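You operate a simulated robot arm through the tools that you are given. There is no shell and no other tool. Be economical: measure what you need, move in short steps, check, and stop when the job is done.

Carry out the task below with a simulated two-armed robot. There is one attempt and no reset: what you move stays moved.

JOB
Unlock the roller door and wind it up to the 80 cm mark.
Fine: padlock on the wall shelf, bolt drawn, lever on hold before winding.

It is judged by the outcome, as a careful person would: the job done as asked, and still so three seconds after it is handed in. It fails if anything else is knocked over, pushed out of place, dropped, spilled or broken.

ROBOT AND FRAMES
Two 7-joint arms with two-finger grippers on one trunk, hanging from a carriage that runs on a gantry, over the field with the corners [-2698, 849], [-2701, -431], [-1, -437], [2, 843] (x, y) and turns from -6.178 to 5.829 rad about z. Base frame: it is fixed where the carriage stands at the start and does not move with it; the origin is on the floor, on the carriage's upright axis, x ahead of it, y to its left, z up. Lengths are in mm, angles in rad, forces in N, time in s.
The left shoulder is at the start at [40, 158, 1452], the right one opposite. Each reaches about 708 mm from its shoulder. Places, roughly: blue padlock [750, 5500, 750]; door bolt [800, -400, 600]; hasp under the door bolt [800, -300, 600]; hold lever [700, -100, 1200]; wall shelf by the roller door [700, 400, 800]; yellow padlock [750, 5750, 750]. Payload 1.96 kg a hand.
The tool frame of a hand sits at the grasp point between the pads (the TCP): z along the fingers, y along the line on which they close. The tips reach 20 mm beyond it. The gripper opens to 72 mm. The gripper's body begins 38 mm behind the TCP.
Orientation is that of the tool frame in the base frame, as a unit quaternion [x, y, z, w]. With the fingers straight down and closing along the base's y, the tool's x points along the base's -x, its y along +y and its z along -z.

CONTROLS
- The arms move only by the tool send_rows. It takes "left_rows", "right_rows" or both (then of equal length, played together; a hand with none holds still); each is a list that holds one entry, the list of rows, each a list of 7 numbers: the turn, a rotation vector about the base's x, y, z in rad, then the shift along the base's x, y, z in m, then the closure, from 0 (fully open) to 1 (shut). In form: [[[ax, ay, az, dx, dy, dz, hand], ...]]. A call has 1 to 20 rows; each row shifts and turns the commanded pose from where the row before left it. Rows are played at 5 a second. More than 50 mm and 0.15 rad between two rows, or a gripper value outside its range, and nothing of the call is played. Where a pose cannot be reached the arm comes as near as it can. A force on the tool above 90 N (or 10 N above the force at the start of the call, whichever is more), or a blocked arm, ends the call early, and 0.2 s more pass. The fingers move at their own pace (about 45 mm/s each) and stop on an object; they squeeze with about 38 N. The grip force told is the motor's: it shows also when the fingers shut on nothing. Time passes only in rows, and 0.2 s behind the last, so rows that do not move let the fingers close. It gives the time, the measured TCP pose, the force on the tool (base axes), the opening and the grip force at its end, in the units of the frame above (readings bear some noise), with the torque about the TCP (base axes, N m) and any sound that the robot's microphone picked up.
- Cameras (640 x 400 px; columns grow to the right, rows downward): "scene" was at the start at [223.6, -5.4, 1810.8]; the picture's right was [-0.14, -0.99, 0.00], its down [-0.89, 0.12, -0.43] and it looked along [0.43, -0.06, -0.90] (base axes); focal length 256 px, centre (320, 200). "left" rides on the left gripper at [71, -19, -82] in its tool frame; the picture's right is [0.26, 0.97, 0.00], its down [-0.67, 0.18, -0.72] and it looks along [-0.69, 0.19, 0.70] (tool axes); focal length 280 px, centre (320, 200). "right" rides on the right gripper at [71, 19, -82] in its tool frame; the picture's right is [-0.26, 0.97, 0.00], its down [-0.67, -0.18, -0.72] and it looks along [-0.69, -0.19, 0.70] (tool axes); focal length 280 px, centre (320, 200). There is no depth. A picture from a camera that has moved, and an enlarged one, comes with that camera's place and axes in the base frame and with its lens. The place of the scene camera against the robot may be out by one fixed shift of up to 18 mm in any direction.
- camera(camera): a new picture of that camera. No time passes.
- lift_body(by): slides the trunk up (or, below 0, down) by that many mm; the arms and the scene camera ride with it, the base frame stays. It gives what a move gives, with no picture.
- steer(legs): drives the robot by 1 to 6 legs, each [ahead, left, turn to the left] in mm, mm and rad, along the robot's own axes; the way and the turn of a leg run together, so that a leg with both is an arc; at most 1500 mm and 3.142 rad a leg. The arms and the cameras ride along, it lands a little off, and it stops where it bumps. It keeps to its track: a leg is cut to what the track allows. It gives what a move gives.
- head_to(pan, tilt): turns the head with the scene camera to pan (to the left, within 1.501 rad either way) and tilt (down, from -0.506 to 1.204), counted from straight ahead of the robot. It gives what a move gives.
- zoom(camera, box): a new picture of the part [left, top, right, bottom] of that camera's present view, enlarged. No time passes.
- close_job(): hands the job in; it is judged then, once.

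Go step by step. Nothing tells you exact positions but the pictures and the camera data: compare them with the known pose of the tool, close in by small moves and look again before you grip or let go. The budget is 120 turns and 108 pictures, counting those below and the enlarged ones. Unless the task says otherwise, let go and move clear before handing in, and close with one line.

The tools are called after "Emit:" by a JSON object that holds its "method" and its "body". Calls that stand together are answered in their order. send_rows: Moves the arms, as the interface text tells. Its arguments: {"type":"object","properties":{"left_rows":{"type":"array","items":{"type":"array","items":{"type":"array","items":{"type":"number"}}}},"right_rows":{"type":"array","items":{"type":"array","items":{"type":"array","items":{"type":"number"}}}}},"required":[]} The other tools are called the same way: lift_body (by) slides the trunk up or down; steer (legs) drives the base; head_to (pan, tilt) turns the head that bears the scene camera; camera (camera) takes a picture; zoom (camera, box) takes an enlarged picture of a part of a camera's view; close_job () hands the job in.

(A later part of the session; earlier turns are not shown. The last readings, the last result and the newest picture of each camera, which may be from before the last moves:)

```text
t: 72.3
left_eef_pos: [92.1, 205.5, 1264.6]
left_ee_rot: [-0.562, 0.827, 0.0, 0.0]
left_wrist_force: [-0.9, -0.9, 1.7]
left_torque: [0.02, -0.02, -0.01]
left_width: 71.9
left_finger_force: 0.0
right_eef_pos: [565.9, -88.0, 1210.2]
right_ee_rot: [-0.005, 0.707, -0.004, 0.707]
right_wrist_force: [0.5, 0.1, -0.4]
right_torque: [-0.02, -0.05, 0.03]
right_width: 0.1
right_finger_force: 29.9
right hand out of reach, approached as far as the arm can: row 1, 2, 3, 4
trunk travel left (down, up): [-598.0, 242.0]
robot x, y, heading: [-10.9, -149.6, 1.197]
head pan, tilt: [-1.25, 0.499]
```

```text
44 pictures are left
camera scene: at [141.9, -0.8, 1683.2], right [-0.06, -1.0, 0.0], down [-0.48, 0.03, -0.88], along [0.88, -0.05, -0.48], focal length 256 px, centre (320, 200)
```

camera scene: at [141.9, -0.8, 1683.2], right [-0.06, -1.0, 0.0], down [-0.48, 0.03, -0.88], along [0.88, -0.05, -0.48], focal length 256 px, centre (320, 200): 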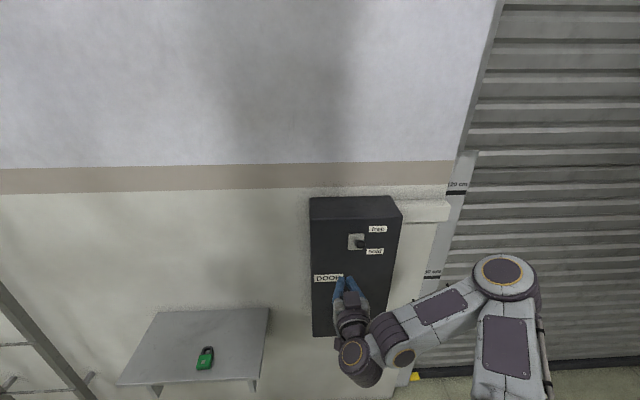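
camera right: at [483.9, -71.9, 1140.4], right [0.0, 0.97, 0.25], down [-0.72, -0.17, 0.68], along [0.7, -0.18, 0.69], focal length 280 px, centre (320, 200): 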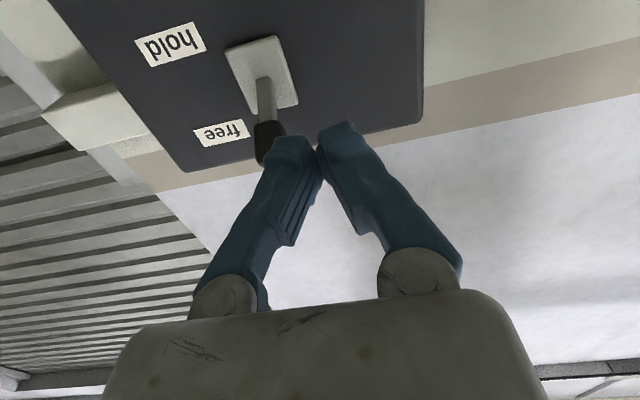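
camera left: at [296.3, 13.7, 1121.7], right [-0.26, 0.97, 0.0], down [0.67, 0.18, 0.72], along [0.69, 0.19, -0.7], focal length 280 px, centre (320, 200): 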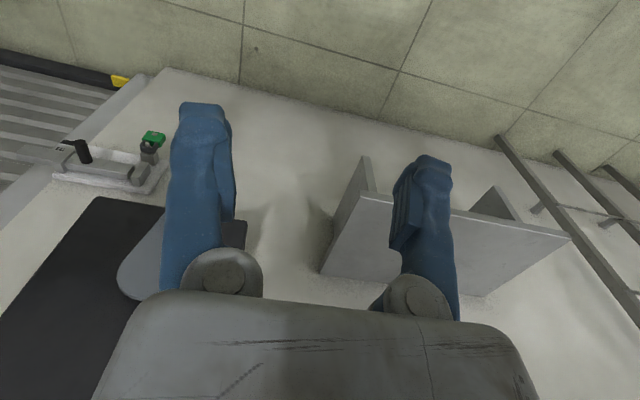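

Refined from two hand views: knob centre (655, -139, 1240). I'll raise the trunk to get the fingers above it, then move in over the top.

Emit:
{"method": "lift_body", "body": {"by": 85}}

Emit:
{"method": "send_rows", "body": {"right_rows": [[[0, 0, 0, 0.02, -0.012, 0, 1], [0, 0, 0, 0.02, -0.012, 0, 1], [0, 0, 0, 0.02, -0.012, 0, 1], [0, 0, 0, 0.025, -0.014, 0, 1]]]}}

Emit:
{"method": "camera", "body": {"camera": "right"}}

Emit:
{"method": "zoom", "body": {"camera": "scene", "box": [290, 200, 450, 300]}}

```text
t: 73.5
left_eef_pos: [91.8, 206.2, 1349.1]
left_ee_rot: [-0.562, 0.827, 0.0, 0.0]
left_wrist_force: [-0.2, 0.9, 0.6]
left_torque: [-0.02, 0.0, 0.0]
left_width: 71.8
left_finger_force: 0.1
right_eef_pos: [566.1, -89.2, 1294.3]
right_ee_rot: [-0.006, 0.707, -0.005, 0.707]
right_wrist_force: [-0.4, 0.2, 0.6]
right_torque: [-0.01, 0.03, 0.04]
right_width: 0.1
right_finger_force: 29.5
trunk travel left (down, up): [-683.0, 157.0]
robot x, y, heading: [-9.6, -147.8, 1.191]
head pan, tilt: [-1.25, 0.499]
```

```text
t: 74.5
left_eef_pos: [92.0, 205.6, 1348.0]
left_ee_rot: [-0.562, 0.827, 0.001, 0.0]
left_wrist_force: [-0.1, 1.1, -1.3]
left_torque: [0.01, 0.0, -0.03]
left_width: 71.9
left_finger_force: 0.0
right_eef_pos: [650.9, -138.0, 1294.7]
right_ee_rot: [-0.006, 0.707, -0.005, 0.708]
right_wrist_force: [-1.1, 0.3, -0.5]
right_torque: [0.04, -0.01, 0.01]
right_width: 0.0
right_finger_force: 30.0
trunk travel left (down, up): [-683.0, 157.0]
robot x, y, heading: [-10.1, -147.6, 1.196]
head pan, tilt: [-1.25, 0.499]
```

```text
43 pictures are left
camera right: at [568.7, -122.0, 1224.3], right [0.0, 0.97, 0.25], down [-0.72, -0.17, 0.68], along [0.7, -0.18, 0.69], focal length 280 px, centre (320, 200)
```

right: 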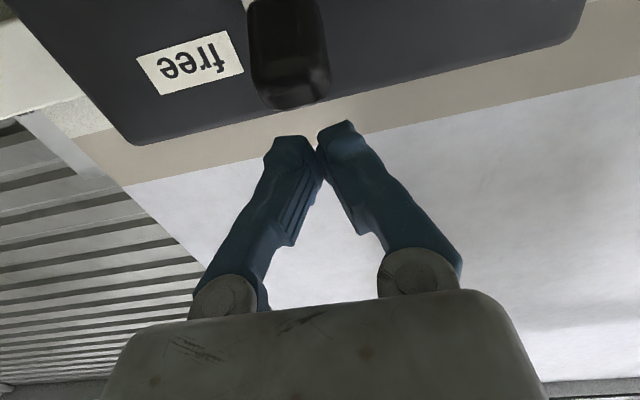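

```text
4.00 times, centred on (370, 250) of scene
camera zoom: at [141.9, -0.9, 1768.2], right [-0.06, -1.0, 0.0], down [-0.48, 0.03, -0.88], along [0.88, -0.05, -0.48], focal length 1026 px, centre (120, 0)
```

zoom: 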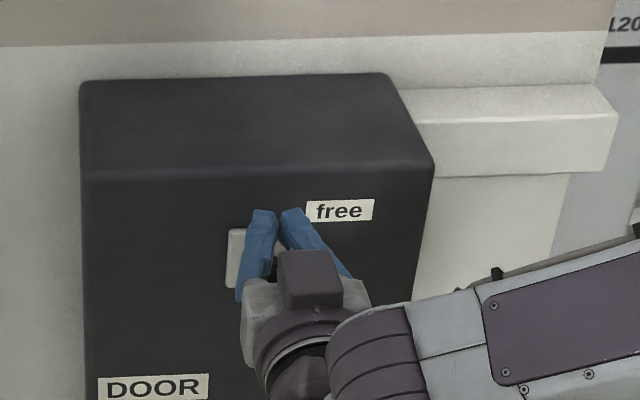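

The closed fingers are just above the knob and lined up. Pressing down in steps.

Emit:
{"method": "send_rows", "body": {"right_rows": [[[0, 0, 0, 0.006, 0, -0.012, 1], [0, 0, 0, 0, 0, -0.012, 1], [0, 0, 0, 0, 0, -0.012, 1], [0, 0, 0, 0, 0, -0.012, 1], [0, 0, 0, 0, 0, -0.012, 1]]]}}

Emit:
{"method": "camera", "body": {"camera": "right"}}

```text
t: 75.7
left_eef_pos: [93.2, 206.4, 1349.9]
left_ee_rot: [-0.562, 0.827, 0.001, 0.0]
left_wrist_force: [0.0, 0.4, -0.6]
left_torque: [-0.02, 0.01, -0.01]
left_width: 72.1
left_finger_force: 0.1
right_eef_pos: [655.3, -139.6, 1235.3]
right_ee_rot: [-0.006, 0.707, -0.005, 0.707]
right_wrist_force: [0.4, 0.2, -0.4]
right_torque: [0.01, -0.03, -0.02]
right_width: 0.0
right_finger_force: 29.7
trunk travel left (down, up): [-683.0, 157.0]
robot x, y, heading: [-11.4, -149.9, 1.192]
head pan, tilt: [-1.25, 0.499]
```

```text
41 pictures are left
camera right: at [574.7, -122.4, 1165.0], right [0.0, 0.97, 0.25], down [-0.72, -0.17, 0.68], along [0.7, -0.18, 0.69], focal length 280 px, centre (320, 200)
```

right: 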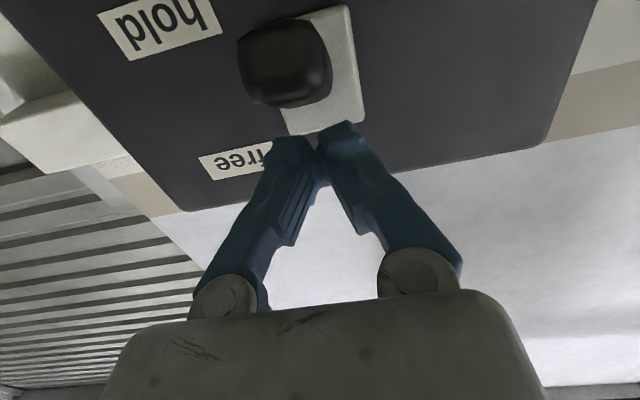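

The lever has swung down; I'll follow a bit further to make sure it is fully on hold.

Emit:
{"method": "send_rows", "body": {"right_rows": [[[0, 0, 0, 0, 0, -0.01, 1], [0, 0, 0, 0, 0, -0.01, 1], [0, 0, 0, 0, 0, -0.01, 1]]]}}

Emit:
{"method": "camera", "body": {"camera": "right"}}

```text
t: 76.5
left_eef_pos: [92.0, 203.3, 1349.5]
left_ee_rot: [-0.562, 0.827, 0.0, 0.0]
left_wrist_force: [-0.2, 0.2, -0.4]
left_torque: [-0.01, -0.01, -0.02]
left_width: 71.8
left_finger_force: 0.0
right_eef_pos: [657.5, -139.2, 1221.2]
right_ee_rot: [-0.005, 0.693, -0.004, 0.721]
right_wrist_force: [-22.4, -7.8, 31.7]
right_torque: [-0.18, -0.23, 0.12]
right_width: 6.1
right_finger_force: 29.7
trunk travel left (down, up): [-683.0, 157.0]
robot x, y, heading: [-13.8, -150.2, 1.192]
head pan, tilt: [-1.25, 0.499]
stopped in row 3 (right hand): the force on the tool passed its limit at 109 N (the readings are from after the stop); the commanded pose is now the measured one
```

```text
40 pictures are left
camera right: at [578.3, -121.6, 1147.5], right [-0.01, 0.97, 0.25], down [-0.74, -0.17, 0.65], along [0.67, -0.18, 0.72], focal length 280 px, centre (320, 200)
```

right: 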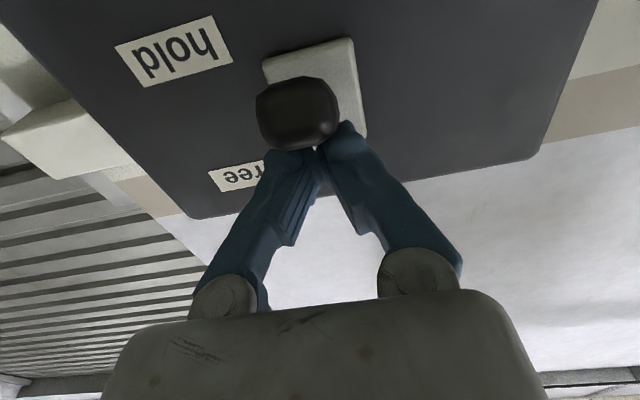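

It hit its stop, so the lever should be on hold. I'll ease up and away and then check it.

Emit:
{"method": "send_rows", "body": {"right_rows": [[[0, 0, 0, 0, 0, 0.01, 1], [0, 0, 0, 0, 0, 0.015, 1], [0, 0, 0, 0, 0, 0.02, 1], [0, 0, 0, -0.03, 0, 0.02, 1], [0, 0, 0, -0.03, 0, 0, 1], [0, 0, 0, -0.03, 0, 0, 1]]]}}

Emit:
{"method": "zoom", "body": {"camera": "scene", "box": [310, 210, 410, 290]}}

Emit:
{"method": "camera", "body": {"camera": "right"}}

```text
t: 77.9
left_eef_pos: [92.1, 204.9, 1348.6]
left_ee_rot: [-0.562, 0.827, 0.0, 0.0]
left_wrist_force: [0.0, -0.5, 0.9]
left_torque: [0.04, -0.02, -0.01]
left_width: 72.2
left_finger_force: 0.2
right_eef_pos: [586.9, -139.3, 1284.2]
right_ee_rot: [-0.004, 0.696, -0.005, 0.718]
right_wrist_force: [-0.1, 0.2, 0.9]
right_torque: [0.01, 0.01, 0.02]
right_width: 0.0
right_finger_force: 29.7
right hand out of reach, approached as far as the arm can: row 6
trunk travel left (down, up): [-683.0, 157.0]
robot x, y, heading: [-11.1, -147.7, 1.194]
head pan, tilt: [-1.25, 0.499]
```

```text
5.00 times, centred on (360, 250) of scene
camera zoom: at [141.3, -1.2, 1768.3], right [-0.06, -1.0, 0.0], down [-0.48, 0.03, -0.88], along [0.88, -0.05, -0.48], focal length 1282 px, centre (120, -50)
```

zoom: 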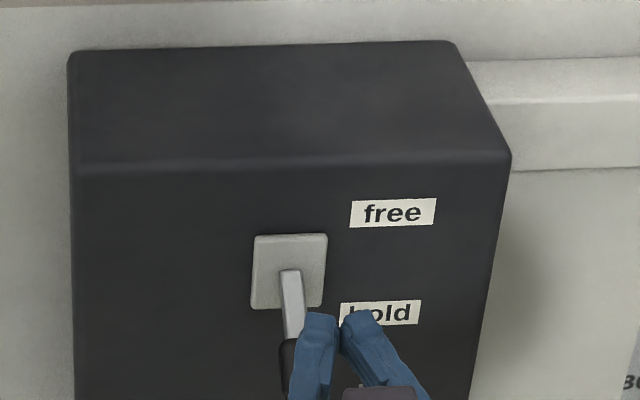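

```text
38 pictures are left
camera right: at [506.8, -121.8, 1211.8], right [-0.01, 0.97, 0.25], down [-0.73, -0.18, 0.66], along [0.68, -0.18, 0.71], focal length 280 px, centre (320, 200)
```

right: 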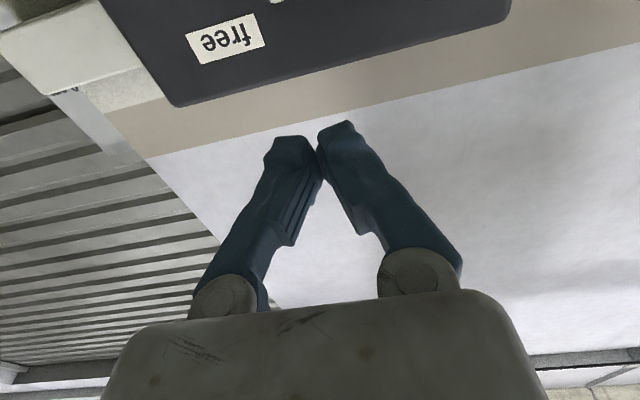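

The lever is down on hold. Now the crank: handle tip at about (658, -119, 815), hub around z≈930, radius about 116. I'll lower the trunk and bring the hand in front of the handle.

Emit:
{"method": "lift_body", "body": {"by": -280}}

Emit:
{"method": "send_rows", "body": {"right_rows": [[[0, 0.03, 0, 0, 0.003, -0.045, 0], [0, 0, 0, 0, 0.003, -0.045, 0], [0, 0, 0, 0, 0.003, -0.045, 0], [0, 0, 0, 0, 0.003, -0.045, 0]]]}}

Emit:
{"method": "head_to", "body": {"pan": -1.3, "tilt": 0.55}}

Emit:
{"method": "camera", "body": {"camera": "right"}}

Emit:
{"method": "camera", "body": {"camera": "scene"}}

```text
t: 80.7
left_eef_pos: [92.5, 205.8, 1069.0]
left_ee_rot: [-0.562, 0.827, 0.0, 0.001]
left_wrist_force: [-0.1, 0.2, 0.7]
left_torque: [0.02, -0.03, 0.02]
left_width: 71.9
left_finger_force: 0.1
right_eef_pos: [588.5, -138.8, 1004.1]
right_ee_rot: [-0.005, 0.697, -0.003, 0.717]
right_wrist_force: [0.5, 0.2, 0.5]
right_torque: [-0.02, -0.01, 0.02]
right_width: 0.0
right_finger_force: 29.7
trunk travel left (down, up): [-403.0, 437.0]
robot x, y, heading: [-12.7, -148.2, 1.194]
head pan, tilt: [-1.25, 0.499]
```

```text
t: 81.7
left_eef_pos: [90.6, 206.0, 1069.8]
left_ee_rot: [-0.562, 0.827, -0.001, 0.0]
left_wrist_force: [-0.2, 0.5, 0.9]
left_torque: [-0.02, 0.01, -0.01]
left_width: 72.2
left_finger_force: 0.0
right_eef_pos: [586.6, -129.8, 824.3]
right_ee_rot: [-0.005, 0.707, -0.003, 0.707]
right_wrist_force: [-0.3, -0.4, 0.3]
right_torque: [0.02, -0.02, 0.02]
right_width: 72.1
right_finger_force: 0.1
trunk travel left (down, up): [-403.0, 437.0]
robot x, y, heading: [-12.2, -149.2, 1.196]
head pan, tilt: [-1.25, 0.499]
```

```text
t: 82.3
left_eef_pos: [90.9, 205.5, 1068.9]
left_ee_rot: [-0.562, 0.827, 0.0, 0.0]
left_wrist_force: [-0.3, -0.5, 0.1]
left_torque: [0.03, 0.03, -0.01]
left_width: 72.1
left_finger_force: 0.0
right_eef_pos: [587.1, -129.7, 824.3]
right_ee_rot: [-0.005, 0.707, -0.004, 0.707]
right_wrist_force: [-0.3, 0.7, -0.2]
right_torque: [-0.02, 0.02, -0.02]
right_width: 71.7
right_finger_force: 0.0
trunk travel left (down, up): [-403.0, 437.0]
robot x, y, heading: [-9.9, -147.4, 1.193]
head pan, tilt: [-1.3, 0.55]
```

```text
37 pictures are left
camera right: at [504.8, -113.1, 754.4], right [0.0, 0.97, 0.25], down [-0.71, -0.18, 0.68], along [0.7, -0.18, 0.69], focal length 280 px, centre (320, 200)
```

right: 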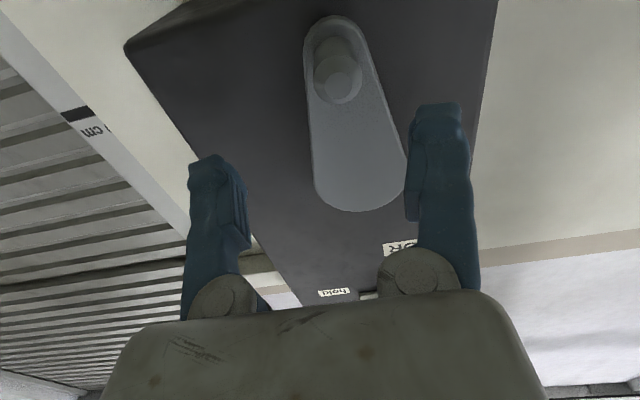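

```text
36 pictures are left
camera scene: at [139.7, -5.6, 1483.7], right [-0.11, -0.99, 0.0], down [-0.52, 0.06, -0.85], along [0.85, -0.09, -0.52], focal length 256 px, centre (320, 200)
```

scene: 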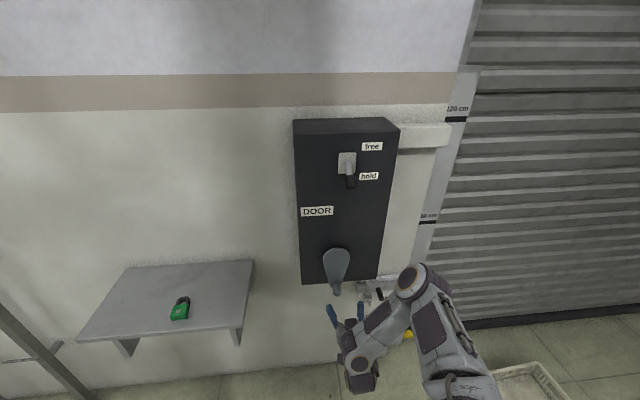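

Handle tip (658, -119, 817), hub about (y -118, z 917). I'll advance the open fingers around the handle.

Emit:
{"method": "send_rows", "body": {"right_rows": [[[0, 0, 0, 0.006, 0.01, -0.007, 0], [0, 0, 0, 0.026, 0, 0, 0], [0, 0, 0, 0.026, 0, 0, 0], [0, 0, 0, 0.026, 0, 0, 0]]]}}

Emit:
{"method": "camera", "body": {"camera": "right"}}

```text
t: 83.3
left_eef_pos: [92.2, 206.3, 1069.1]
left_ee_rot: [-0.562, 0.827, 0.001, 0.0]
left_wrist_force: [-0.3, -0.3, -0.1]
left_torque: [0.0, -0.01, 0.01]
left_width: 72.2
left_finger_force: 0.1
right_eef_pos: [670.5, -115.2, 817.3]
right_ee_rot: [-0.004, 0.707, -0.003, 0.707]
right_wrist_force: [-0.6, -0.2, -1.2]
right_torque: [-0.03, -0.01, 0.01]
right_width: 72.0
right_finger_force: 0.0
trunk travel left (down, up): [-403.0, 437.0]
robot x, y, heading: [-11.8, -149.4, 1.197]
head pan, tilt: [-1.3, 0.55]
```

```text
35 pictures are left
camera right: at [588.3, -98.2, 747.8], right [0.0, 0.97, 0.25], down [-0.72, -0.18, 0.68], along [0.7, -0.18, 0.69], focal length 280 px, centre (320, 200)
```

right: 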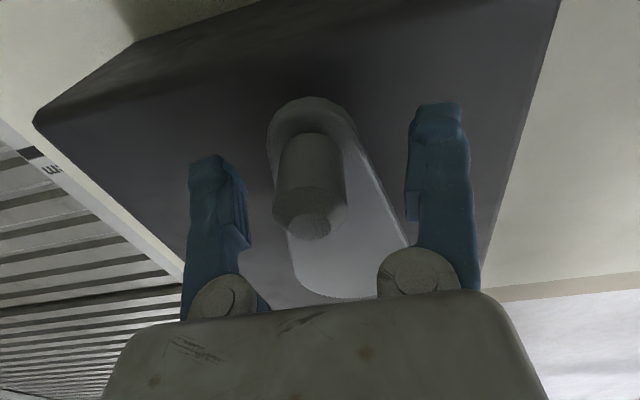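

Handle is between the fingers; a slight centring (y −5, z +4) and close.

Emit:
{"method": "send_rows", "body": {"right_rows": [[[0, 0, 0, 0.003, -0.005, 0.004, 0], [0, 0, 0, 0, 0, 0, 1], [0, 0, 0, 0, 0, 0, 1], [0, 0, 0, 0, 0, 0, 1], [0, 0, 0, 0, 0, 0, 1]]]}}

Emit:
{"method": "camera", "body": {"camera": "right"}}

```text
t: 84.5
left_eef_pos: [86.1, 205.9, 1067.9]
left_ee_rot: [-0.562, 0.827, 0.001, 0.0]
left_wrist_force: [-0.8, 0.4, -0.1]
left_torque: [0.01, -0.03, 0.01]
left_width: 72.0
left_finger_force: 0.0
right_eef_pos: [666.7, -117.8, 819.0]
right_ee_rot: [-0.004, 0.709, -0.003, 0.705]
right_wrist_force: [-26.2, 5.2, 7.4]
right_torque: [-0.05, 0.24, -0.18]
right_width: 25.4
right_finger_force: 31.9
trunk travel left (down, up): [-403.0, 437.0]
robot x, y, heading: [-13.5, -149.1, 1.194]
head pan, tilt: [-1.3, 0.55]
```

```text
34 pictures are left
camera right: at [585.3, -101.2, 749.4], right [0.0, 0.97, 0.25], down [-0.71, -0.18, 0.68], along [0.7, -0.18, 0.69], focal length 280 px, centre (320, 200)
```

right: 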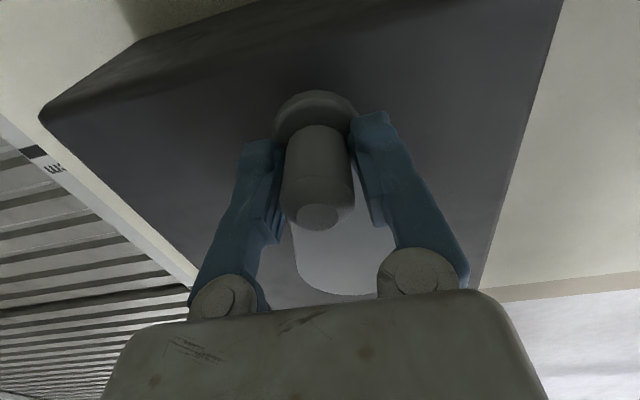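

Gripped, with a little press against the crank plate. I'll ease back 3 mm and try a 30° arc clockwise as seen from the front (handle to the left).

Emit:
{"method": "send_rows", "body": {"right_rows": [[[0, 0, 0, -0.003, 0, 0, 1], [0, 0, 0, 0, 0.0107, 0.0007, 1], [0, 0, 0, 0, 0.0105, 0.0021, 1], [0, 0, 0, 0, 0.0102, 0.0034, 1], [0, 0, 0, 0, 0.0096, 0.0047, 1]]]}}

Emit:
{"method": "camera", "body": {"camera": "right"}}

Emit:
{"method": "camera", "body": {"camera": "scene"}}

```text
t: 85.7
left_eef_pos: [89.6, 202.5, 1068.3]
left_ee_rot: [-0.562, 0.827, -0.001, -0.003]
left_wrist_force: [0.2, -0.4, 0.5]
left_torque: [0.0, -0.01, 0.0]
left_width: 72.0
left_finger_force: 0.1
right_eef_pos: [667.6, -84.1, 830.4]
right_ee_rot: [-0.005, 0.708, -0.005, 0.706]
right_wrist_force: [-3.9, -13.4, -19.7]
right_torque: [-0.08, 0.17, -0.12]
right_width: 23.6
right_finger_force: 40.0
trunk travel left (down, up): [-403.0, 437.0]
robot x, y, heading: [-10.3, -149.6, 1.191]
head pan, tilt: [-1.3, 0.55]
```

```text
33 pictures are left
camera right: at [585.5, -66.8, 760.5], right [0.0, 0.97, 0.25], down [-0.71, -0.17, 0.68], along [0.7, -0.18, 0.69], focal length 280 px, centre (320, 200)
```

right: 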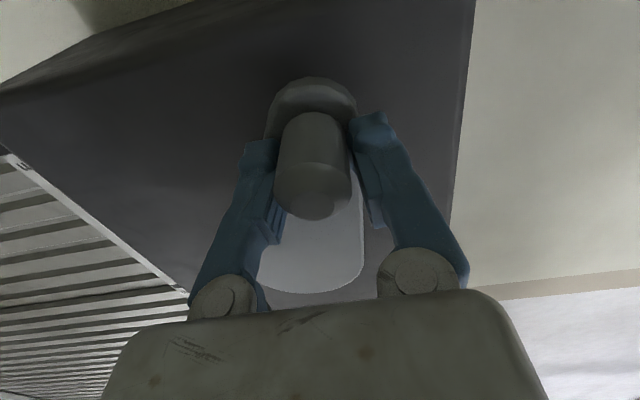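

```text
32 pictures are left
camera scene: at [138.1, -7.3, 1483.0], right [-0.11, -0.99, 0.0], down [-0.52, 0.05, -0.85], along [0.85, -0.09, -0.52], focal length 256 px, centre (320, 200)
```

scene: 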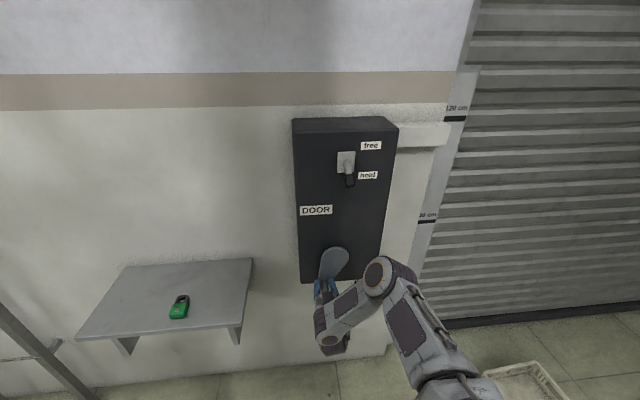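

The crank turns. I'll continue the arc and read the forces to refine the radius.

Emit:
{"method": "send_rows", "body": {"right_rows": [[[0, 0, 0, 0, 0.0144, 0.0036, 1], [0, 0, 0, 0, 0.0124, 0.0105, 1], [0, 0, 0, 0, 0.0103, 0.0127, 1], [0, 0, 0, 0, 0.0076, 0.0144, 1]]]}}

Emit:
{"method": "zoom", "body": {"camera": "scene", "box": [280, 200, 480, 340]}}

```text
t: 86.7
left_eef_pos: [91.4, 208.9, 1070.6]
left_ee_rot: [-0.562, 0.827, 0.001, 0.001]
left_wrist_force: [-0.4, 0.7, -0.4]
left_torque: [-0.05, 0.01, 0.01]
left_width: 71.8
left_finger_force: 0.1
right_eef_pos: [669.5, -28.8, 874.0]
right_ee_rot: [-0.004, 0.707, 0.001, 0.707]
right_wrist_force: [-1.1, 0.3, 0.2]
right_torque: [0.01, 0.04, -0.03]
right_width: 0.1
right_finger_force: 29.7
trunk travel left (down, up): [-403.0, 437.0]
robot x, y, heading: [-9.7, -147.2, 1.196]
head pan, tilt: [-1.3, 0.55]
```

```text
2.86 times, centred on (380, 270) of scene
camera zoom: at [139.5, -3.5, 1483.9], right [-0.1, -0.99, 0.0], down [-0.52, 0.06, -0.85], along [0.85, -0.09, -0.52], focal length 733 px, centre (149, 0)
```

zoom: 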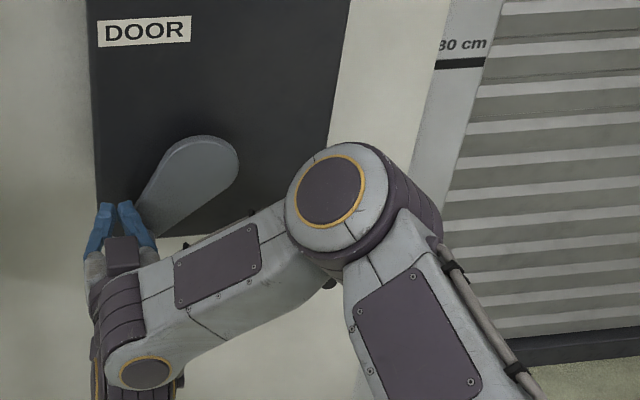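

The grip slipped off the handle, with the crank staying put at about 50°. I'll open, back off and look; next time I'll roll the hand with the crank so the fingers push tangentially.

Emit:
{"method": "send_rows", "body": {"right_rows": [[[0, 0, 0, -0.03, 0, 0, 1], [0, 0, 0, -0.03, 0, 0, 0.5], [0, 0, 0, -0.02, 0, -0.02, 0]]]}}

Emit:
{"method": "camera", "body": {"camera": "right"}}

Emit:
{"method": "camera", "body": {"camera": "scene"}}

```text
t: 87.5
left_eef_pos: [91.8, 205.2, 1069.7]
left_ee_rot: [-0.562, 0.827, 0.001, 0.0]
left_wrist_force: [0.1, -1.3, -0.8]
left_torque: [0.01, 0.0, 0.01]
left_width: 72.1
left_finger_force: 0.0
right_eef_pos: [590.5, -35.2, 852.3]
right_ee_rot: [-0.004, 0.707, -0.003, 0.707]
right_wrist_force: [-0.3, 0.0, -0.3]
right_torque: [-0.03, -0.03, -0.01]
right_width: 50.4
right_finger_force: 0.1
trunk travel left (down, up): [-403.0, 437.0]
robot x, y, heading: [-10.1, -148.7, 1.19]
head pan, tilt: [-1.3, 0.55]
```

```text
30 pictures are left
camera right: at [508.5, -18.4, 782.5], right [0.0, 0.97, 0.25], down [-0.71, -0.18, 0.68], along [0.7, -0.18, 0.69], focal length 280 px, centre (320, 200)
```

right: 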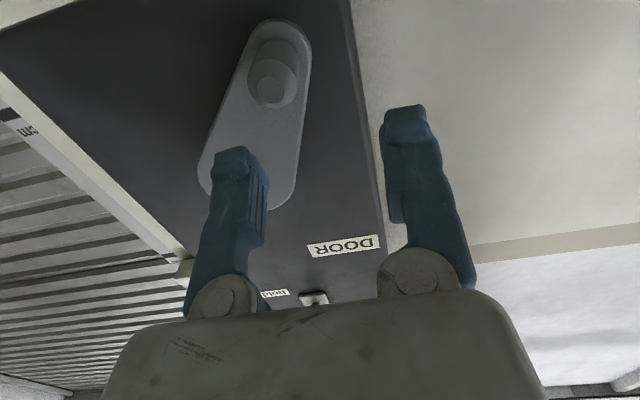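

```text
29 pictures are left
camera scene: at [139.4, -5.5, 1483.7], right [-0.11, -0.99, 0.0], down [-0.52, 0.06, -0.85], along [0.85, -0.09, -0.52], focal length 256 px, centre (320, 200)
```

scene: 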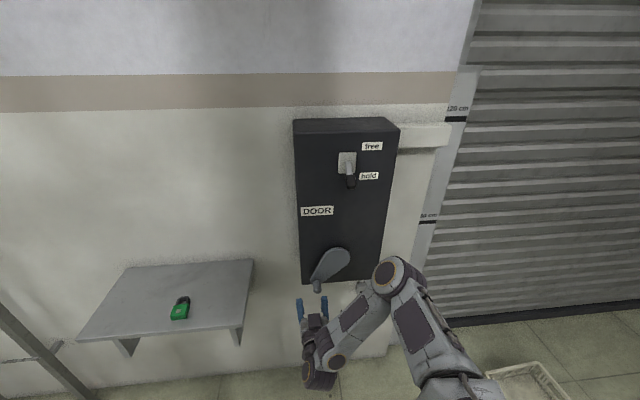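

The handle is now at (y -61, z 839): the crank has turned about 36°, and the fit gives radius ≈98 and hub ≈(-119, 918), so my earlier arc was too tight. I'll regrip and use the right circle.

Emit:
{"method": "send_rows", "body": {"right_rows": [[[0, 0, 0, 0.0, -0.026, -0.013, 0], [0, 0, 0, 0.026, 0, 0, 0], [0, 0, 0, 0.026, 0, 0, 0], [0, 0, 0, 0.025, 0, 0, 0]]]}}

Emit:
{"method": "camera", "body": {"camera": "right"}}

```text
t: 88.5
left_eef_pos: [91.4, 206.4, 1069.1]
left_ee_rot: [-0.561, 0.828, 0.0, -0.001]
left_wrist_force: [-0.4, -0.2, -0.2]
left_torque: [0.02, 0.01, -0.03]
left_width: 72.0
left_finger_force: 0.0
right_eef_pos: [668.1, -59.1, 843.8]
right_ee_rot: [-0.005, 0.707, -0.004, 0.707]
right_wrist_force: [0.7, -0.7, 0.1]
right_torque: [-0.02, 0.01, -0.03]
right_width: 72.0
right_finger_force: 0.0
trunk travel left (down, up): [-403.0, 437.0]
robot x, y, heading: [-10.7, -145.2, 1.196]
head pan, tilt: [-1.3, 0.55]
```

```text
28 pictures are left
camera right: at [585.9, -41.9, 773.2], right [0.0, 0.97, 0.25], down [-0.71, -0.18, 0.68], along [0.7, -0.18, 0.69], focal length 280 px, centre (320, 200)
```

right: 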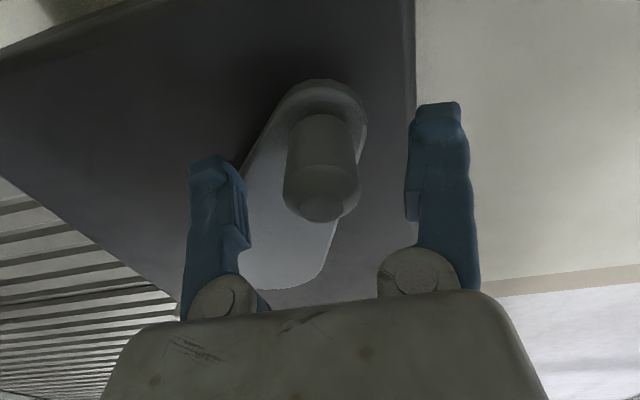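

The handle is centred. I'll roll the hand 38° to line the fingers up with the crank, close, and arc on while rolling along.

Emit:
{"method": "send_rows", "body": {"right_rows": [[[0.132, 0, 0, 0.001, 0, -0.002, 0], [0.132, 0, 0, 0, 0, 0, 0], [0.132, 0, 0, 0, 0, 0, 0], [0.132, 0, 0, 0, 0, 0, 0], [0.132, 0, 0, 0, 0, 0, 0.5], [0, 0, 0, 0, 0, 0, 1], [0, 0, 0, 0, 0, 0, 1], [0, 0, 0, 0, 0, 0, 1]]]}}

Emit:
{"method": "send_rows", "body": {"right_rows": [[[0.148, 0, 0, 0, 0.0108, 0.0096, 1], [0.148, 0, 0, 0, 0.0092, 0.0112, 1], [0.148, 0, 0, 0, 0.0074, 0.0123, 1], [0.148, 0, 0, 0, 0.0056, 0.0134, 1]]]}}

Emit:
{"method": "camera", "body": {"camera": "scene"}}

```text
t: 90.3
left_eef_pos: [91.5, 206.8, 1069.1]
left_ee_rot: [-0.562, 0.827, 0.001, -0.001]
left_wrist_force: [0.2, -0.1, -0.3]
left_torque: [0.02, -0.01, -0.02]
left_width: 71.8
left_finger_force: 0.1
right_eef_pos: [667.4, -59.2, 839.1]
right_ee_rot: [0.225, 0.67, 0.228, 0.669]
right_wrist_force: [-7.4, 4.8, 7.1]
right_torque: [0.14, 0.22, 0.12]
right_width: 25.1
right_finger_force: 31.4
trunk travel left (down, up): [-403.0, 437.0]
robot x, y, heading: [-13.9, -147.3, 1.186]
head pan, tilt: [-1.3, 0.55]
```

```text
t: 91.3
left_eef_pos: [90.0, 202.1, 1068.3]
left_ee_rot: [-0.561, 0.828, 0.0, -0.001]
left_wrist_force: [0.4, 0.6, 0.7]
left_torque: [0.02, -0.01, -0.01]
left_width: 72.1
left_finger_force: 0.1
right_eef_pos: [667.6, -32.4, 884.2]
right_ee_rot: [0.411, 0.575, 0.411, 0.576]
right_wrist_force: [-6.7, -14.7, -6.1]
right_torque: [-0.32, 0.06, -0.05]
right_width: 21.6
right_finger_force: 40.1
trunk travel left (down, up): [-403.0, 437.0]
robot x, y, heading: [-10.8, -147.3, 1.194]
head pan, tilt: [-1.3, 0.55]
```

```text
27 pictures are left
camera scene: at [138.5, -7.6, 1483.3], right [-0.11, -0.99, 0.0], down [-0.52, 0.05, -0.85], along [0.85, -0.09, -0.52], focal length 256 px, centre (320, 200)
```

scene: 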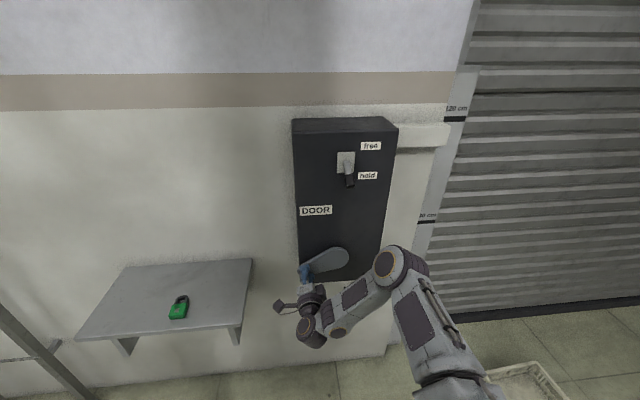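

That works: the door's bottom edge is rising, so clockwise is up. The forces refine the circle to hub (-116, 908), R≈88; I'll carry on with rolling.

Emit:
{"method": "send_rows", "body": {"right_rows": [[[0.148, 0, 0, 0, -0.0003, 0.0128, 1], [0.148, 0, 0, 0, 0.0007, 0.013, 1], [0.148, 0, 0, 0, -0.0012, 0.013, 1], [0.148, 0, 0, 0, -0.0032, 0.0126, 1], [0.148, 0, 0, 0, -0.0049, 0.0121, 1], [0.148, 0, 0, 0, -0.0067, 0.0112, 1]]]}}

```text
t: 92.7
left_eef_pos: [92.6, 207.4, 1069.2]
left_ee_rot: [-0.563, 0.827, 0.0, 0.0]
left_wrist_force: [-0.2, 0.3, -0.2]
left_torque: [-0.01, 0.03, -0.04]
left_width: 72.0
left_finger_force: 0.1
right_eef_pos: [669.7, -40.8, 963.5]
right_ee_rot: [0.618, 0.341, 0.621, 0.341]
right_wrist_force: [0.2, -0.4, -0.2]
right_torque: [-0.03, 0.04, 0.03]
right_width: 0.0
right_finger_force: 29.7
trunk travel left (down, up): [-403.0, 437.0]
robot x, y, heading: [-13.2, -147.8, 1.187]
head pan, tilt: [-1.3, 0.55]
```

It slipped again: the narrowing width says the handle was creeping towards the pad edge, so my circle is still off. I'll back away and measure the crank properly from this angle.

Emit:
{"method": "send_rows", "body": {"right_rows": [[[0, 0, 0, -0.04, 0, 0, 1], [0, 0, 0, -0.04, 0, 0, 0.5], [0, 0, 0, -0.03, 0, 0, 0]]]}}

Emit:
{"method": "camera", "body": {"camera": "right"}}

Emit:
{"method": "zoom", "body": {"camera": "scene", "box": [280, 220, 400, 310]}}

```text
t: 93.5
left_eef_pos: [90.9, 205.7, 1069.1]
left_ee_rot: [-0.562, 0.827, 0.0, 0.0]
left_wrist_force: [0.4, 0.0, -0.5]
left_torque: [-0.02, -0.02, 0.01]
left_width: 71.7
left_finger_force: 0.0
right_eef_pos: [556.5, -45.6, 960.2]
right_ee_rot: [0.618, 0.343, 0.619, 0.344]
right_wrist_force: [-0.2, 1.0, 0.0]
right_torque: [0.01, -0.04, -0.01]
right_width: 50.6
right_finger_force: 0.1
trunk travel left (down, up): [-403.0, 437.0]
robot x, y, heading: [-11.5, -148.2, 1.196]
head pan, tilt: [-1.3, 0.55]
```

```text
26 pictures are left
camera right: at [474.6, 4.2, 1015.5], right [0.0, -0.73, 0.68], down [-0.71, -0.47, -0.51], along [0.7, -0.49, -0.52], focal length 280 px, centre (320, 200)
```

right: 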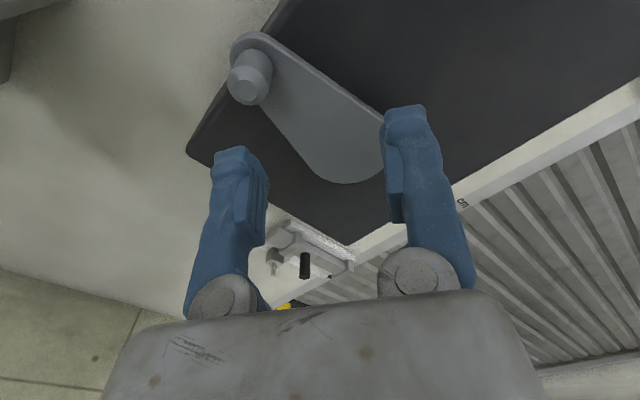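

```text
4.44 times, centred on (340, 265) of scene
camera zoom: at [139.6, -5.6, 1483.6], right [-0.11, -0.99, 0.0], down [-0.52, 0.06, -0.85], along [0.85, -0.09, -0.52], focal length 1140 px, centre (231, -89)
```

zoom: 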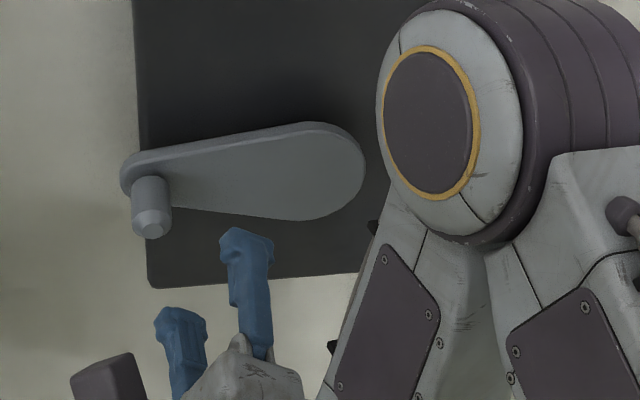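

Now it's consistent: hub (-118, 926), R≈104, handle at about 90° (y -14, z 926). All earlier points fit this. I'll align the roll to 90° and approach again.

Emit:
{"method": "send_rows", "body": {"right_rows": [[[-0.14, 0, 0, 0, 0.008, -0.0085, 0], [-0.14, 0, 0, 0, 0.008, -0.0085, 0], [-0.14, 0, 0, 0, 0.008, -0.0085, 0], [-0.14, 0, 0, 0, 0.008, -0.0085, 0], [0, 0, 0, 0.037, 0, 0, 0], [0, 0, 0, 0.037, 0, 0, 0], [0, 0, 0, 0.033, 0, 0, 0]]]}}

Emit:
{"method": "camera", "body": {"camera": "right"}}

```text
t: 95.1
left_eef_pos: [93.0, 206.8, 1069.9]
left_ee_rot: [-0.561, 0.828, 0.0, 0.0]
left_wrist_force: [0.3, -0.5, -0.1]
left_torque: [0.02, 0.0, 0.01]
left_width: 72.0
left_finger_force: 0.1
right_eef_pos: [667.9, -10.1, 924.8]
right_ee_rot: [0.498, 0.501, 0.5, 0.502]
right_wrist_force: [0.0, 0.7, -0.1]
right_torque: [0.0, 0.03, 0.01]
right_width: 72.2
right_finger_force: 0.0
trunk travel left (down, up): [-403.0, 437.0]
robot x, y, heading: [-11.9, -144.4, 1.193]
head pan, tilt: [-1.3, 0.55]
```

```text
24 pictures are left
camera right: at [584.6, 59.5, 944.7], right [0.0, -0.26, 0.97], down [-0.71, -0.68, -0.18], along [0.7, -0.69, -0.18], focal length 280 px, centre (320, 200)
```

right: 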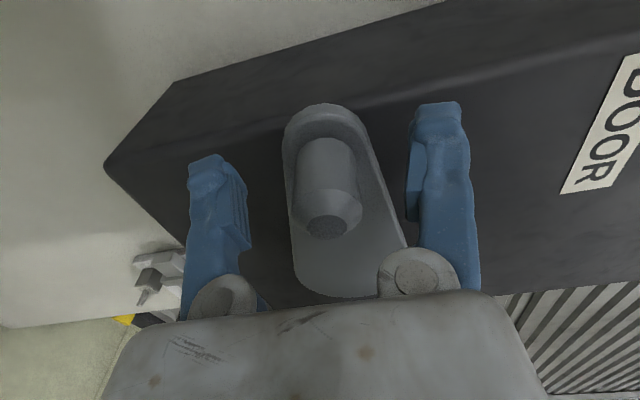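

The handle sits about 9 mm further inward than the hand. I'll centre, close, and wind about 42°, watching the opening for creep.

Emit:
{"method": "send_rows", "body": {"right_rows": [[[0, 0, 0, 0, -0.009, 0, 0], [0, 0, 0, 0, 0, 0, 1], [0, 0, 0, 0, 0, 0, 1], [0, 0, 0, 0, 0, 0, 1], [0, 0, 0, 0, 0, 0, 1], [0.148, 0, 0, 0, -0.0011, 0.0146, 1], [0.148, 0, 0, 0, -0.0033, 0.0143, 1], [0.148, 0, 0, 0, -0.0053, 0.0137, 1]]]}}

Emit:
{"method": "zoom", "body": {"camera": "right", "box": [160, 80, 480, 300]}}

```text
t: 96.9
left_eef_pos: [91.1, 204.0, 1068.9]
left_ee_rot: [-0.561, 0.828, -0.001, -0.001]
left_wrist_force: [0.4, 0.7, 0.6]
left_torque: [0.02, -0.01, 0.0]
left_width: 71.9
left_finger_force: 0.1
right_eef_pos: [665.9, -31.9, 966.4]
right_ee_rot: [0.597, 0.378, 0.596, 0.38]
right_wrist_force: [3.8, -5.7, -20.1]
right_torque: [-0.23, 0.22, -0.11]
right_width: 24.4
right_finger_force: 39.6
trunk travel left (down, up): [-403.0, 437.0]
robot x, y, heading: [-12.0, -149.5, 1.197]
head pan, tilt: [-1.3, 0.55]
```

```text
1.82 times, centred on (320, 190) of right
camera zoom: at [583.5, 22.9, 1015.1], right [0.0, -0.65, 0.76], down [-0.72, -0.53, -0.45], along [0.7, -0.55, -0.46], focal length 510 px, centre (320, 218)
```

zoom: 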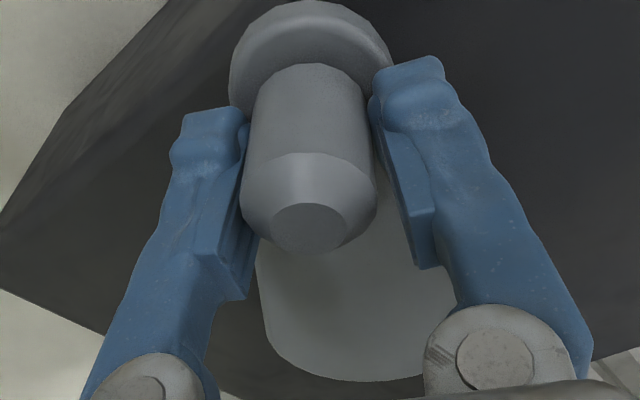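

The handle is well centred in the grip now and the circle fits (R≈97.5 about (-119, 922)). Winding on over the top.

Emit:
{"method": "send_rows", "body": {"right_rows": [[[0.148, 0, 0, 0, -0.0083, 0.0118, 1], [0.148, 0, 0, 0, -0.009, 0.0113, 1], [0.148, 0, 0, 0, -0.0105, 0.0098, 1], [0.148, 0, 0, 0, -0.0119, 0.0081, 1], [0.148, 0, 0, 0, -0.0129, 0.0062, 1], [0.148, 0, 0, 0, -0.0137, 0.0043, 1]]]}}

Emit:
{"method": "zoom", "body": {"camera": "right", "box": [160, 80, 480, 300]}}

```text
t: 98.3
left_eef_pos: [94.1, 208.4, 1070.5]
left_ee_rot: [-0.562, 0.827, -0.001, 0.001]
left_wrist_force: [0.4, 1.0, 0.4]
left_torque: [0.04, 0.01, 0.0]
left_width: 72.1
left_finger_force: 0.1
right_eef_pos: [659.8, -87.2, 1018.6]
right_ee_rot: [0.698, 0.083, 0.707, 0.081]
right_wrist_force: [22.8, 16.0, -11.2]
right_torque: [0.08, 0.44, 0.13]
right_width: 25.1
right_finger_force: 39.8
right hand out of reach, approached as far as the arm can: row 5, 6
trunk travel left (down, up): [-403.0, 437.0]
robot x, y, heading: [-13.6, -150.4, 1.189]
head pan, tilt: [-1.3, 0.55]
```

```text
1.82 times, centred on (320, 190) of right
camera zoom: at [575.9, -90.9, 1091.1], right [0.0, -1.0, -0.03], down [-0.71, 0.02, -0.71], along [0.71, 0.03, -0.71], focal length 510 px, centre (320, 218)
```

zoom: 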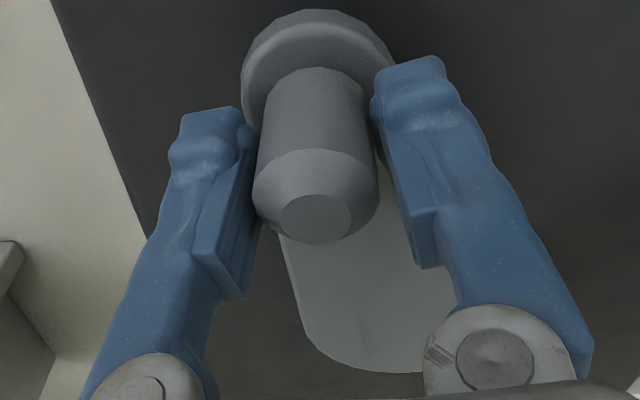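

The wrist's roll limit is near 166°. Since the gripper is symmetric I'll now open, unroll in place about the handle, and regrip for the next half turn.

Emit:
{"method": "send_rows", "body": {"right_rows": [[[0, 0, 0, -0.004, -0.001, -0.004, 0], [-0.15, 0, 0, -0.002, 0, 0, 0], [-0.15, 0, 0, 0, 0, 0, 0], [-0.15, 0, 0, 0, 0, 0, 0], [-0.15, 0, 0, 0, 0, 0, 0], [-0.15, 0, 0, 0, 0, 0, 0], [-0.15, 0, 0, 0, 0, 0, 0], [-0.15, 0, 0, 0, 0, 0, 0], [-0.15, 0, 0, 0, 0, 0, 0], [-0.15, 0, 0, 0, 0, 0, 0], [-0.15, 0, 0, 0, 0, 0, 0], [-0.15, 0, 0, 0, 0, 0, 0], [-0.15, 0, 0, 0, 0, 0, 0], [-0.15, 0, 0, 0, 0, 0, 0], [-0.15, 0, 0, 0, 0, 0, 0], [-0.15, 0, 0, 0, 0, 0, 0], [-0.15, 0, 0, 0, 0, 0, 0], [-0.15, 0, 0, 0, 0, 0, 0], [-0.15, 0, 0, 0, 0, 0, 0], [-0.15, 0, 0, 0, 0, 0, 0]]]}}

Emit:
{"method": "camera", "body": {"camera": "right"}}

```text
t: 102.5
left_eef_pos: [91.4, 205.0, 1069.1]
left_ee_rot: [-0.561, 0.828, 0.0, 0.0]
left_wrist_force: [-0.5, 0.5, 0.9]
left_torque: [0.01, -0.03, 0.0]
left_width: 72.0
left_finger_force: 0.1
right_eef_pos: [648.4, -94.1, 1008.9]
right_ee_rot: [0.016, 0.707, 0.018, 0.707]
right_wrist_force: [-1.1, 0.6, 0.5]
right_torque: [-0.02, -0.01, 0.02]
right_width: 71.9
right_finger_force: 0.1
trunk travel left (down, up): [-403.0, 437.0]
robot x, y, heading: [-13.6, -150.3, 1.193]
head pan, tilt: [-1.3, 0.55]
```

```text
21 pictures are left
camera right: at [566.9, -72.8, 939.1], right [0.0, 0.95, 0.31], down [-0.71, -0.22, 0.67], along [0.7, -0.22, 0.68], focal length 280 px, centre (320, 200)
```

right: 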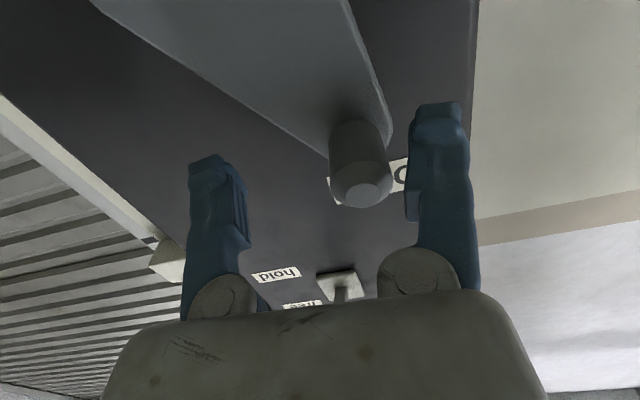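

The views now agree on R≈104 about (-119, 922), with the handle at (y -80, z 1018). I'll centre, grip, and wind about 85° further.

Emit:
{"method": "send_rows", "body": {"right_rows": [[[0, 0, 0, 0.008, 0.014, 0.0095, 0], [0, 0, 0, 0.009, 0, 0, 0], [0, 0, 0, 0, 0, 0, 1], [0, 0, 0, 0, 0, 0, 1], [0, 0, 0, 0, 0, 0, 1], [0, 0, 0, 0, 0, 0, 1], [0.148, 0, 0, 0, -0.0184, 0.0055, 1], [0.148, 0, 0, 0, -0.0191, 0.002, 1], [0.148, 0, 0, 0, -0.0192, -0.0015, 1], [0.148, 0, 0, 0, -0.0186, -0.005, 1], [0.148, 0, 0, 0, -0.0173, -0.0083, 1], [0.148, 0, 0, 0, -0.0155, -0.0114, 1]]]}}

Emit:
{"method": "zoom", "body": {"camera": "right", "box": [160, 80, 480, 300]}}

```text
t: 105.1
left_eef_pos: [89.3, 210.3, 1070.2]
left_ee_rot: [-0.562, 0.827, 0.003, 0.001]
left_wrist_force: [-0.2, -0.4, 0.5]
left_torque: [0.01, 0.0, 0.0]
left_width: 71.9
left_finger_force: 0.2
right_eef_pos: [647.5, -175.9, 978.5]
right_ee_rot: [0.319, 0.632, 0.322, 0.628]
right_wrist_force: [-1.2, 28.8, -16.4]
right_torque: [-0.14, 0.36, 0.26]
right_width: 0.0
right_finger_force: 29.3
right hand out of reach, approached as far as the arm can: row 2, 7, 8, 10
trunk travel left (down, up): [-403.0, 437.0]
robot x, y, heading: [-13.2, -146.8, 1.192]
head pan, tilt: [-1.3, 0.55]
```

```text
1.82 times, centred on (320, 190) of right
camera zoom: at [564.9, -107.6, 953.9], right [0.0, 0.35, 0.94], down [-0.71, -0.66, 0.25], along [0.7, -0.67, 0.25], focal length 510 px, centre (320, 218)
```

zoom: 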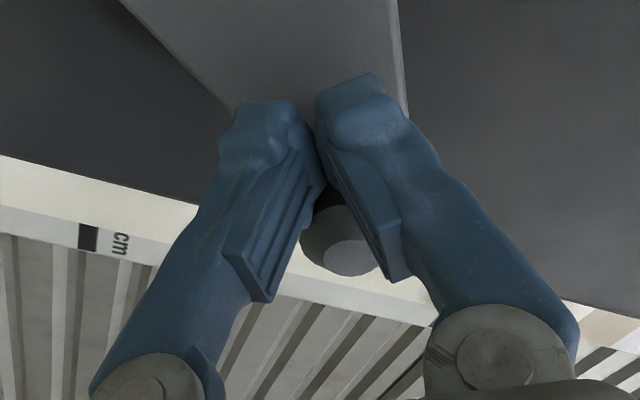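

The arm gets too folded near the top of the circle, which distorts the path and caused a slip. I'll back off and move the base 90 mm away from the wall and lower the trunk a bit to get a better working range.

Emit:
{"method": "send_rows", "body": {"right_rows": [[[0, 0, 0, -0.02, 0.01, 0.02, 0.8], [0, 0, 0, -0.03, 0, 0, 0.5], [0, 0, 0, -0.02, 0, 0, 0]]]}}

Emit:
{"method": "steer", "body": {"legs": [[-33, 84, 0]]}}

Emit:
{"method": "lift_body", "body": {"by": -60}}

Emit:
{"method": "camera", "body": {"camera": "scene"}}

Emit:
{"method": "camera", "body": {"camera": "right"}}

```text
t: 105.9
left_eef_pos: [91.9, 204.4, 1068.9]
left_ee_rot: [-0.562, 0.827, 0.0, 0.001]
left_wrist_force: [1.2, 0.0, 0.8]
left_torque: [0.01, 0.0, -0.04]
left_width: 71.9
left_finger_force: 0.1
right_eef_pos: [589.7, -172.9, 1002.5]
right_ee_rot: [0.319, 0.63, 0.32, 0.632]
right_wrist_force: [0.4, 0.3, -0.3]
right_torque: [0.01, -0.01, 0.02]
right_width: 70.5
right_finger_force: 0.1
right hand out of reach, approached as far as the arm can: row 3
trunk travel left (down, up): [-403.0, 437.0]
robot x, y, heading: [-11.6, -146.5, 1.194]
head pan, tilt: [-1.3, 0.55]
```

```text
t: 107.0
left_eef_pos: [2.3, 205.8, 1067.6]
left_ee_rot: [-0.562, 0.827, 0.0, -0.001]
left_wrist_force: [-1.1, -0.6, 0.9]
left_torque: [-0.01, -0.05, 0.02]
left_width: 72.0
left_finger_force: 0.1
right_eef_pos: [499.4, -172.2, 1001.1]
right_ee_rot: [0.318, 0.631, 0.322, 0.63]
right_wrist_force: [-0.7, -0.4, -0.5]
right_torque: [0.02, -0.01, 0.02]
right_width: 72.1
right_finger_force: 0.0
trunk travel left (down, up): [-403.0, 437.0]
robot x, y, heading: [-97.1, -147.0, 1.189]
head pan, tilt: [-1.3, 0.55]
```

```text
t: 108.0
left_eef_pos: [3.7, 206.7, 1009.4]
left_ee_rot: [-0.562, 0.827, -0.001, 0.0]
left_wrist_force: [-0.2, -0.1, 0.3]
left_torque: [-0.02, 0.03, 0.02]
left_width: 72.4
left_finger_force: 0.1
right_eef_pos: [501.6, -170.6, 942.2]
right_ee_rot: [0.319, 0.631, 0.321, 0.63]
right_wrist_force: [0.1, 0.6, 0.2]
right_torque: [-0.03, 0.03, 0.0]
right_width: 71.9
right_finger_force: 0.0
trunk travel left (down, up): [-343.0, 497.0]
robot x, y, heading: [-97.7, -149.0, 1.192]
head pan, tilt: [-1.3, 0.55]
```

```text
19 pictures are left
camera scene: at [51.5, -5.0, 1423.7], right [-0.11, -0.99, 0.0], down [-0.52, 0.06, -0.85], along [0.85, -0.09, -0.52], focal length 256 px, centre (320, 200)
```

scene: 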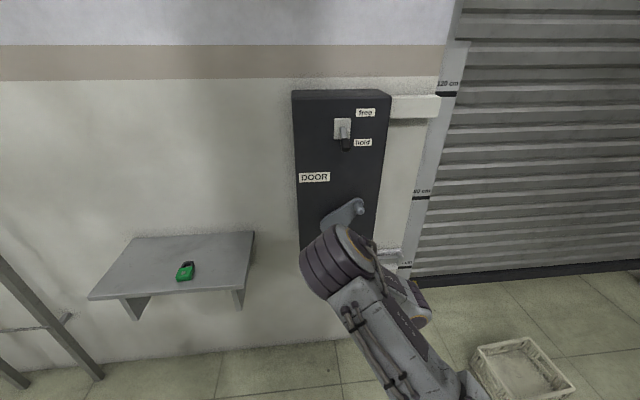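

```text
18 pictures are left
camera right: at [419.3, -103.3, 916.5], right [0.0, 0.36, 0.93], down [-0.71, -0.65, 0.25], along [0.7, -0.67, 0.26], focal length 280 px, centre (320, 200)
```

right: 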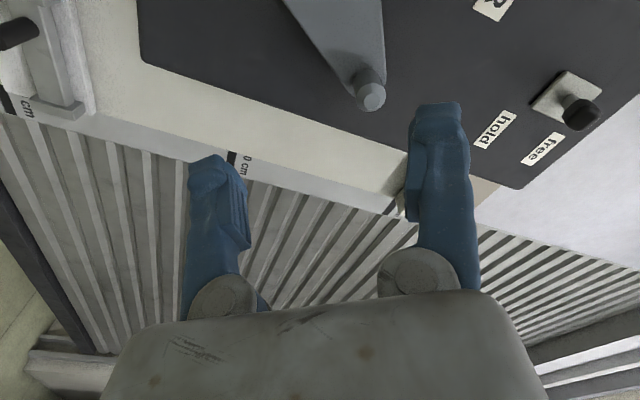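

The door has risen already to about 26 cm, so one crank turn gives about 40 cm and roughly 1.4 turns remain. The handle is now at (y -191, z 996), θ≈224°, agreeing with the circle. Approaching again.

Emit:
{"method": "send_rows", "body": {"right_rows": [[[0, 0, 0, 0.0, -0.01, 0.027, 0], [0, 0, 0, 0, -0.01, 0.027, 0], [0, 0, 0, 0.04, 0, 0, 0], [0, 0, 0, 0.04, 0, 0, 0], [0, 0, 0, 0.04, 0, 0, 0], [0, 0, 0, 0.038, 0, 0, 0]]]}}

Emit:
{"method": "camera", "body": {"camera": "right"}}

```text
t: 109.4
left_eef_pos: [4.5, 207.1, 1009.4]
left_ee_rot: [-0.562, 0.827, 0.0, 0.0]
left_wrist_force: [0.1, -0.4, -0.1]
left_torque: [0.01, 0.0, 0.01]
left_width: 71.6
left_finger_force: 0.1
right_eef_pos: [631.1, -171.2, 961.8]
right_ee_rot: [0.32, 0.63, 0.321, 0.63]
right_wrist_force: [0.8, -0.6, -0.3]
right_torque: [0.0, 0.0, -0.01]
right_width: 72.0
right_finger_force: 0.2
right hand out of reach, approached as far as the arm can: row 1, 2, 3, 4, 5
trunk travel left (down, up): [-343.0, 497.0]
robot x, y, heading: [-101.5, -147.0, 1.197]
head pan, tilt: [-1.3, 0.55]
```

```text
17 pictures are left
camera right: at [548.8, -104.1, 936.8], right [0.0, 0.36, 0.93], down [-0.71, -0.66, 0.25], along [0.7, -0.67, 0.26], focal length 280 px, centre (320, 200)
```

right: 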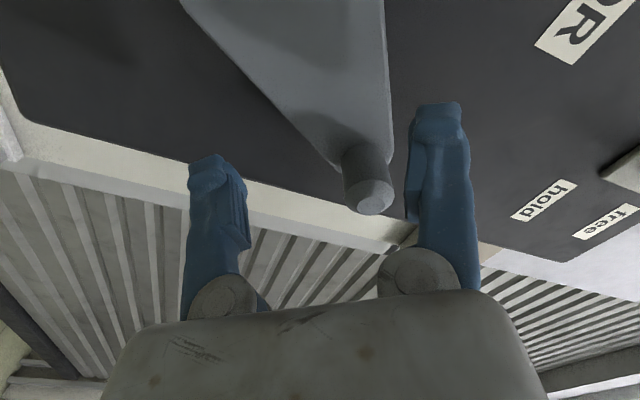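

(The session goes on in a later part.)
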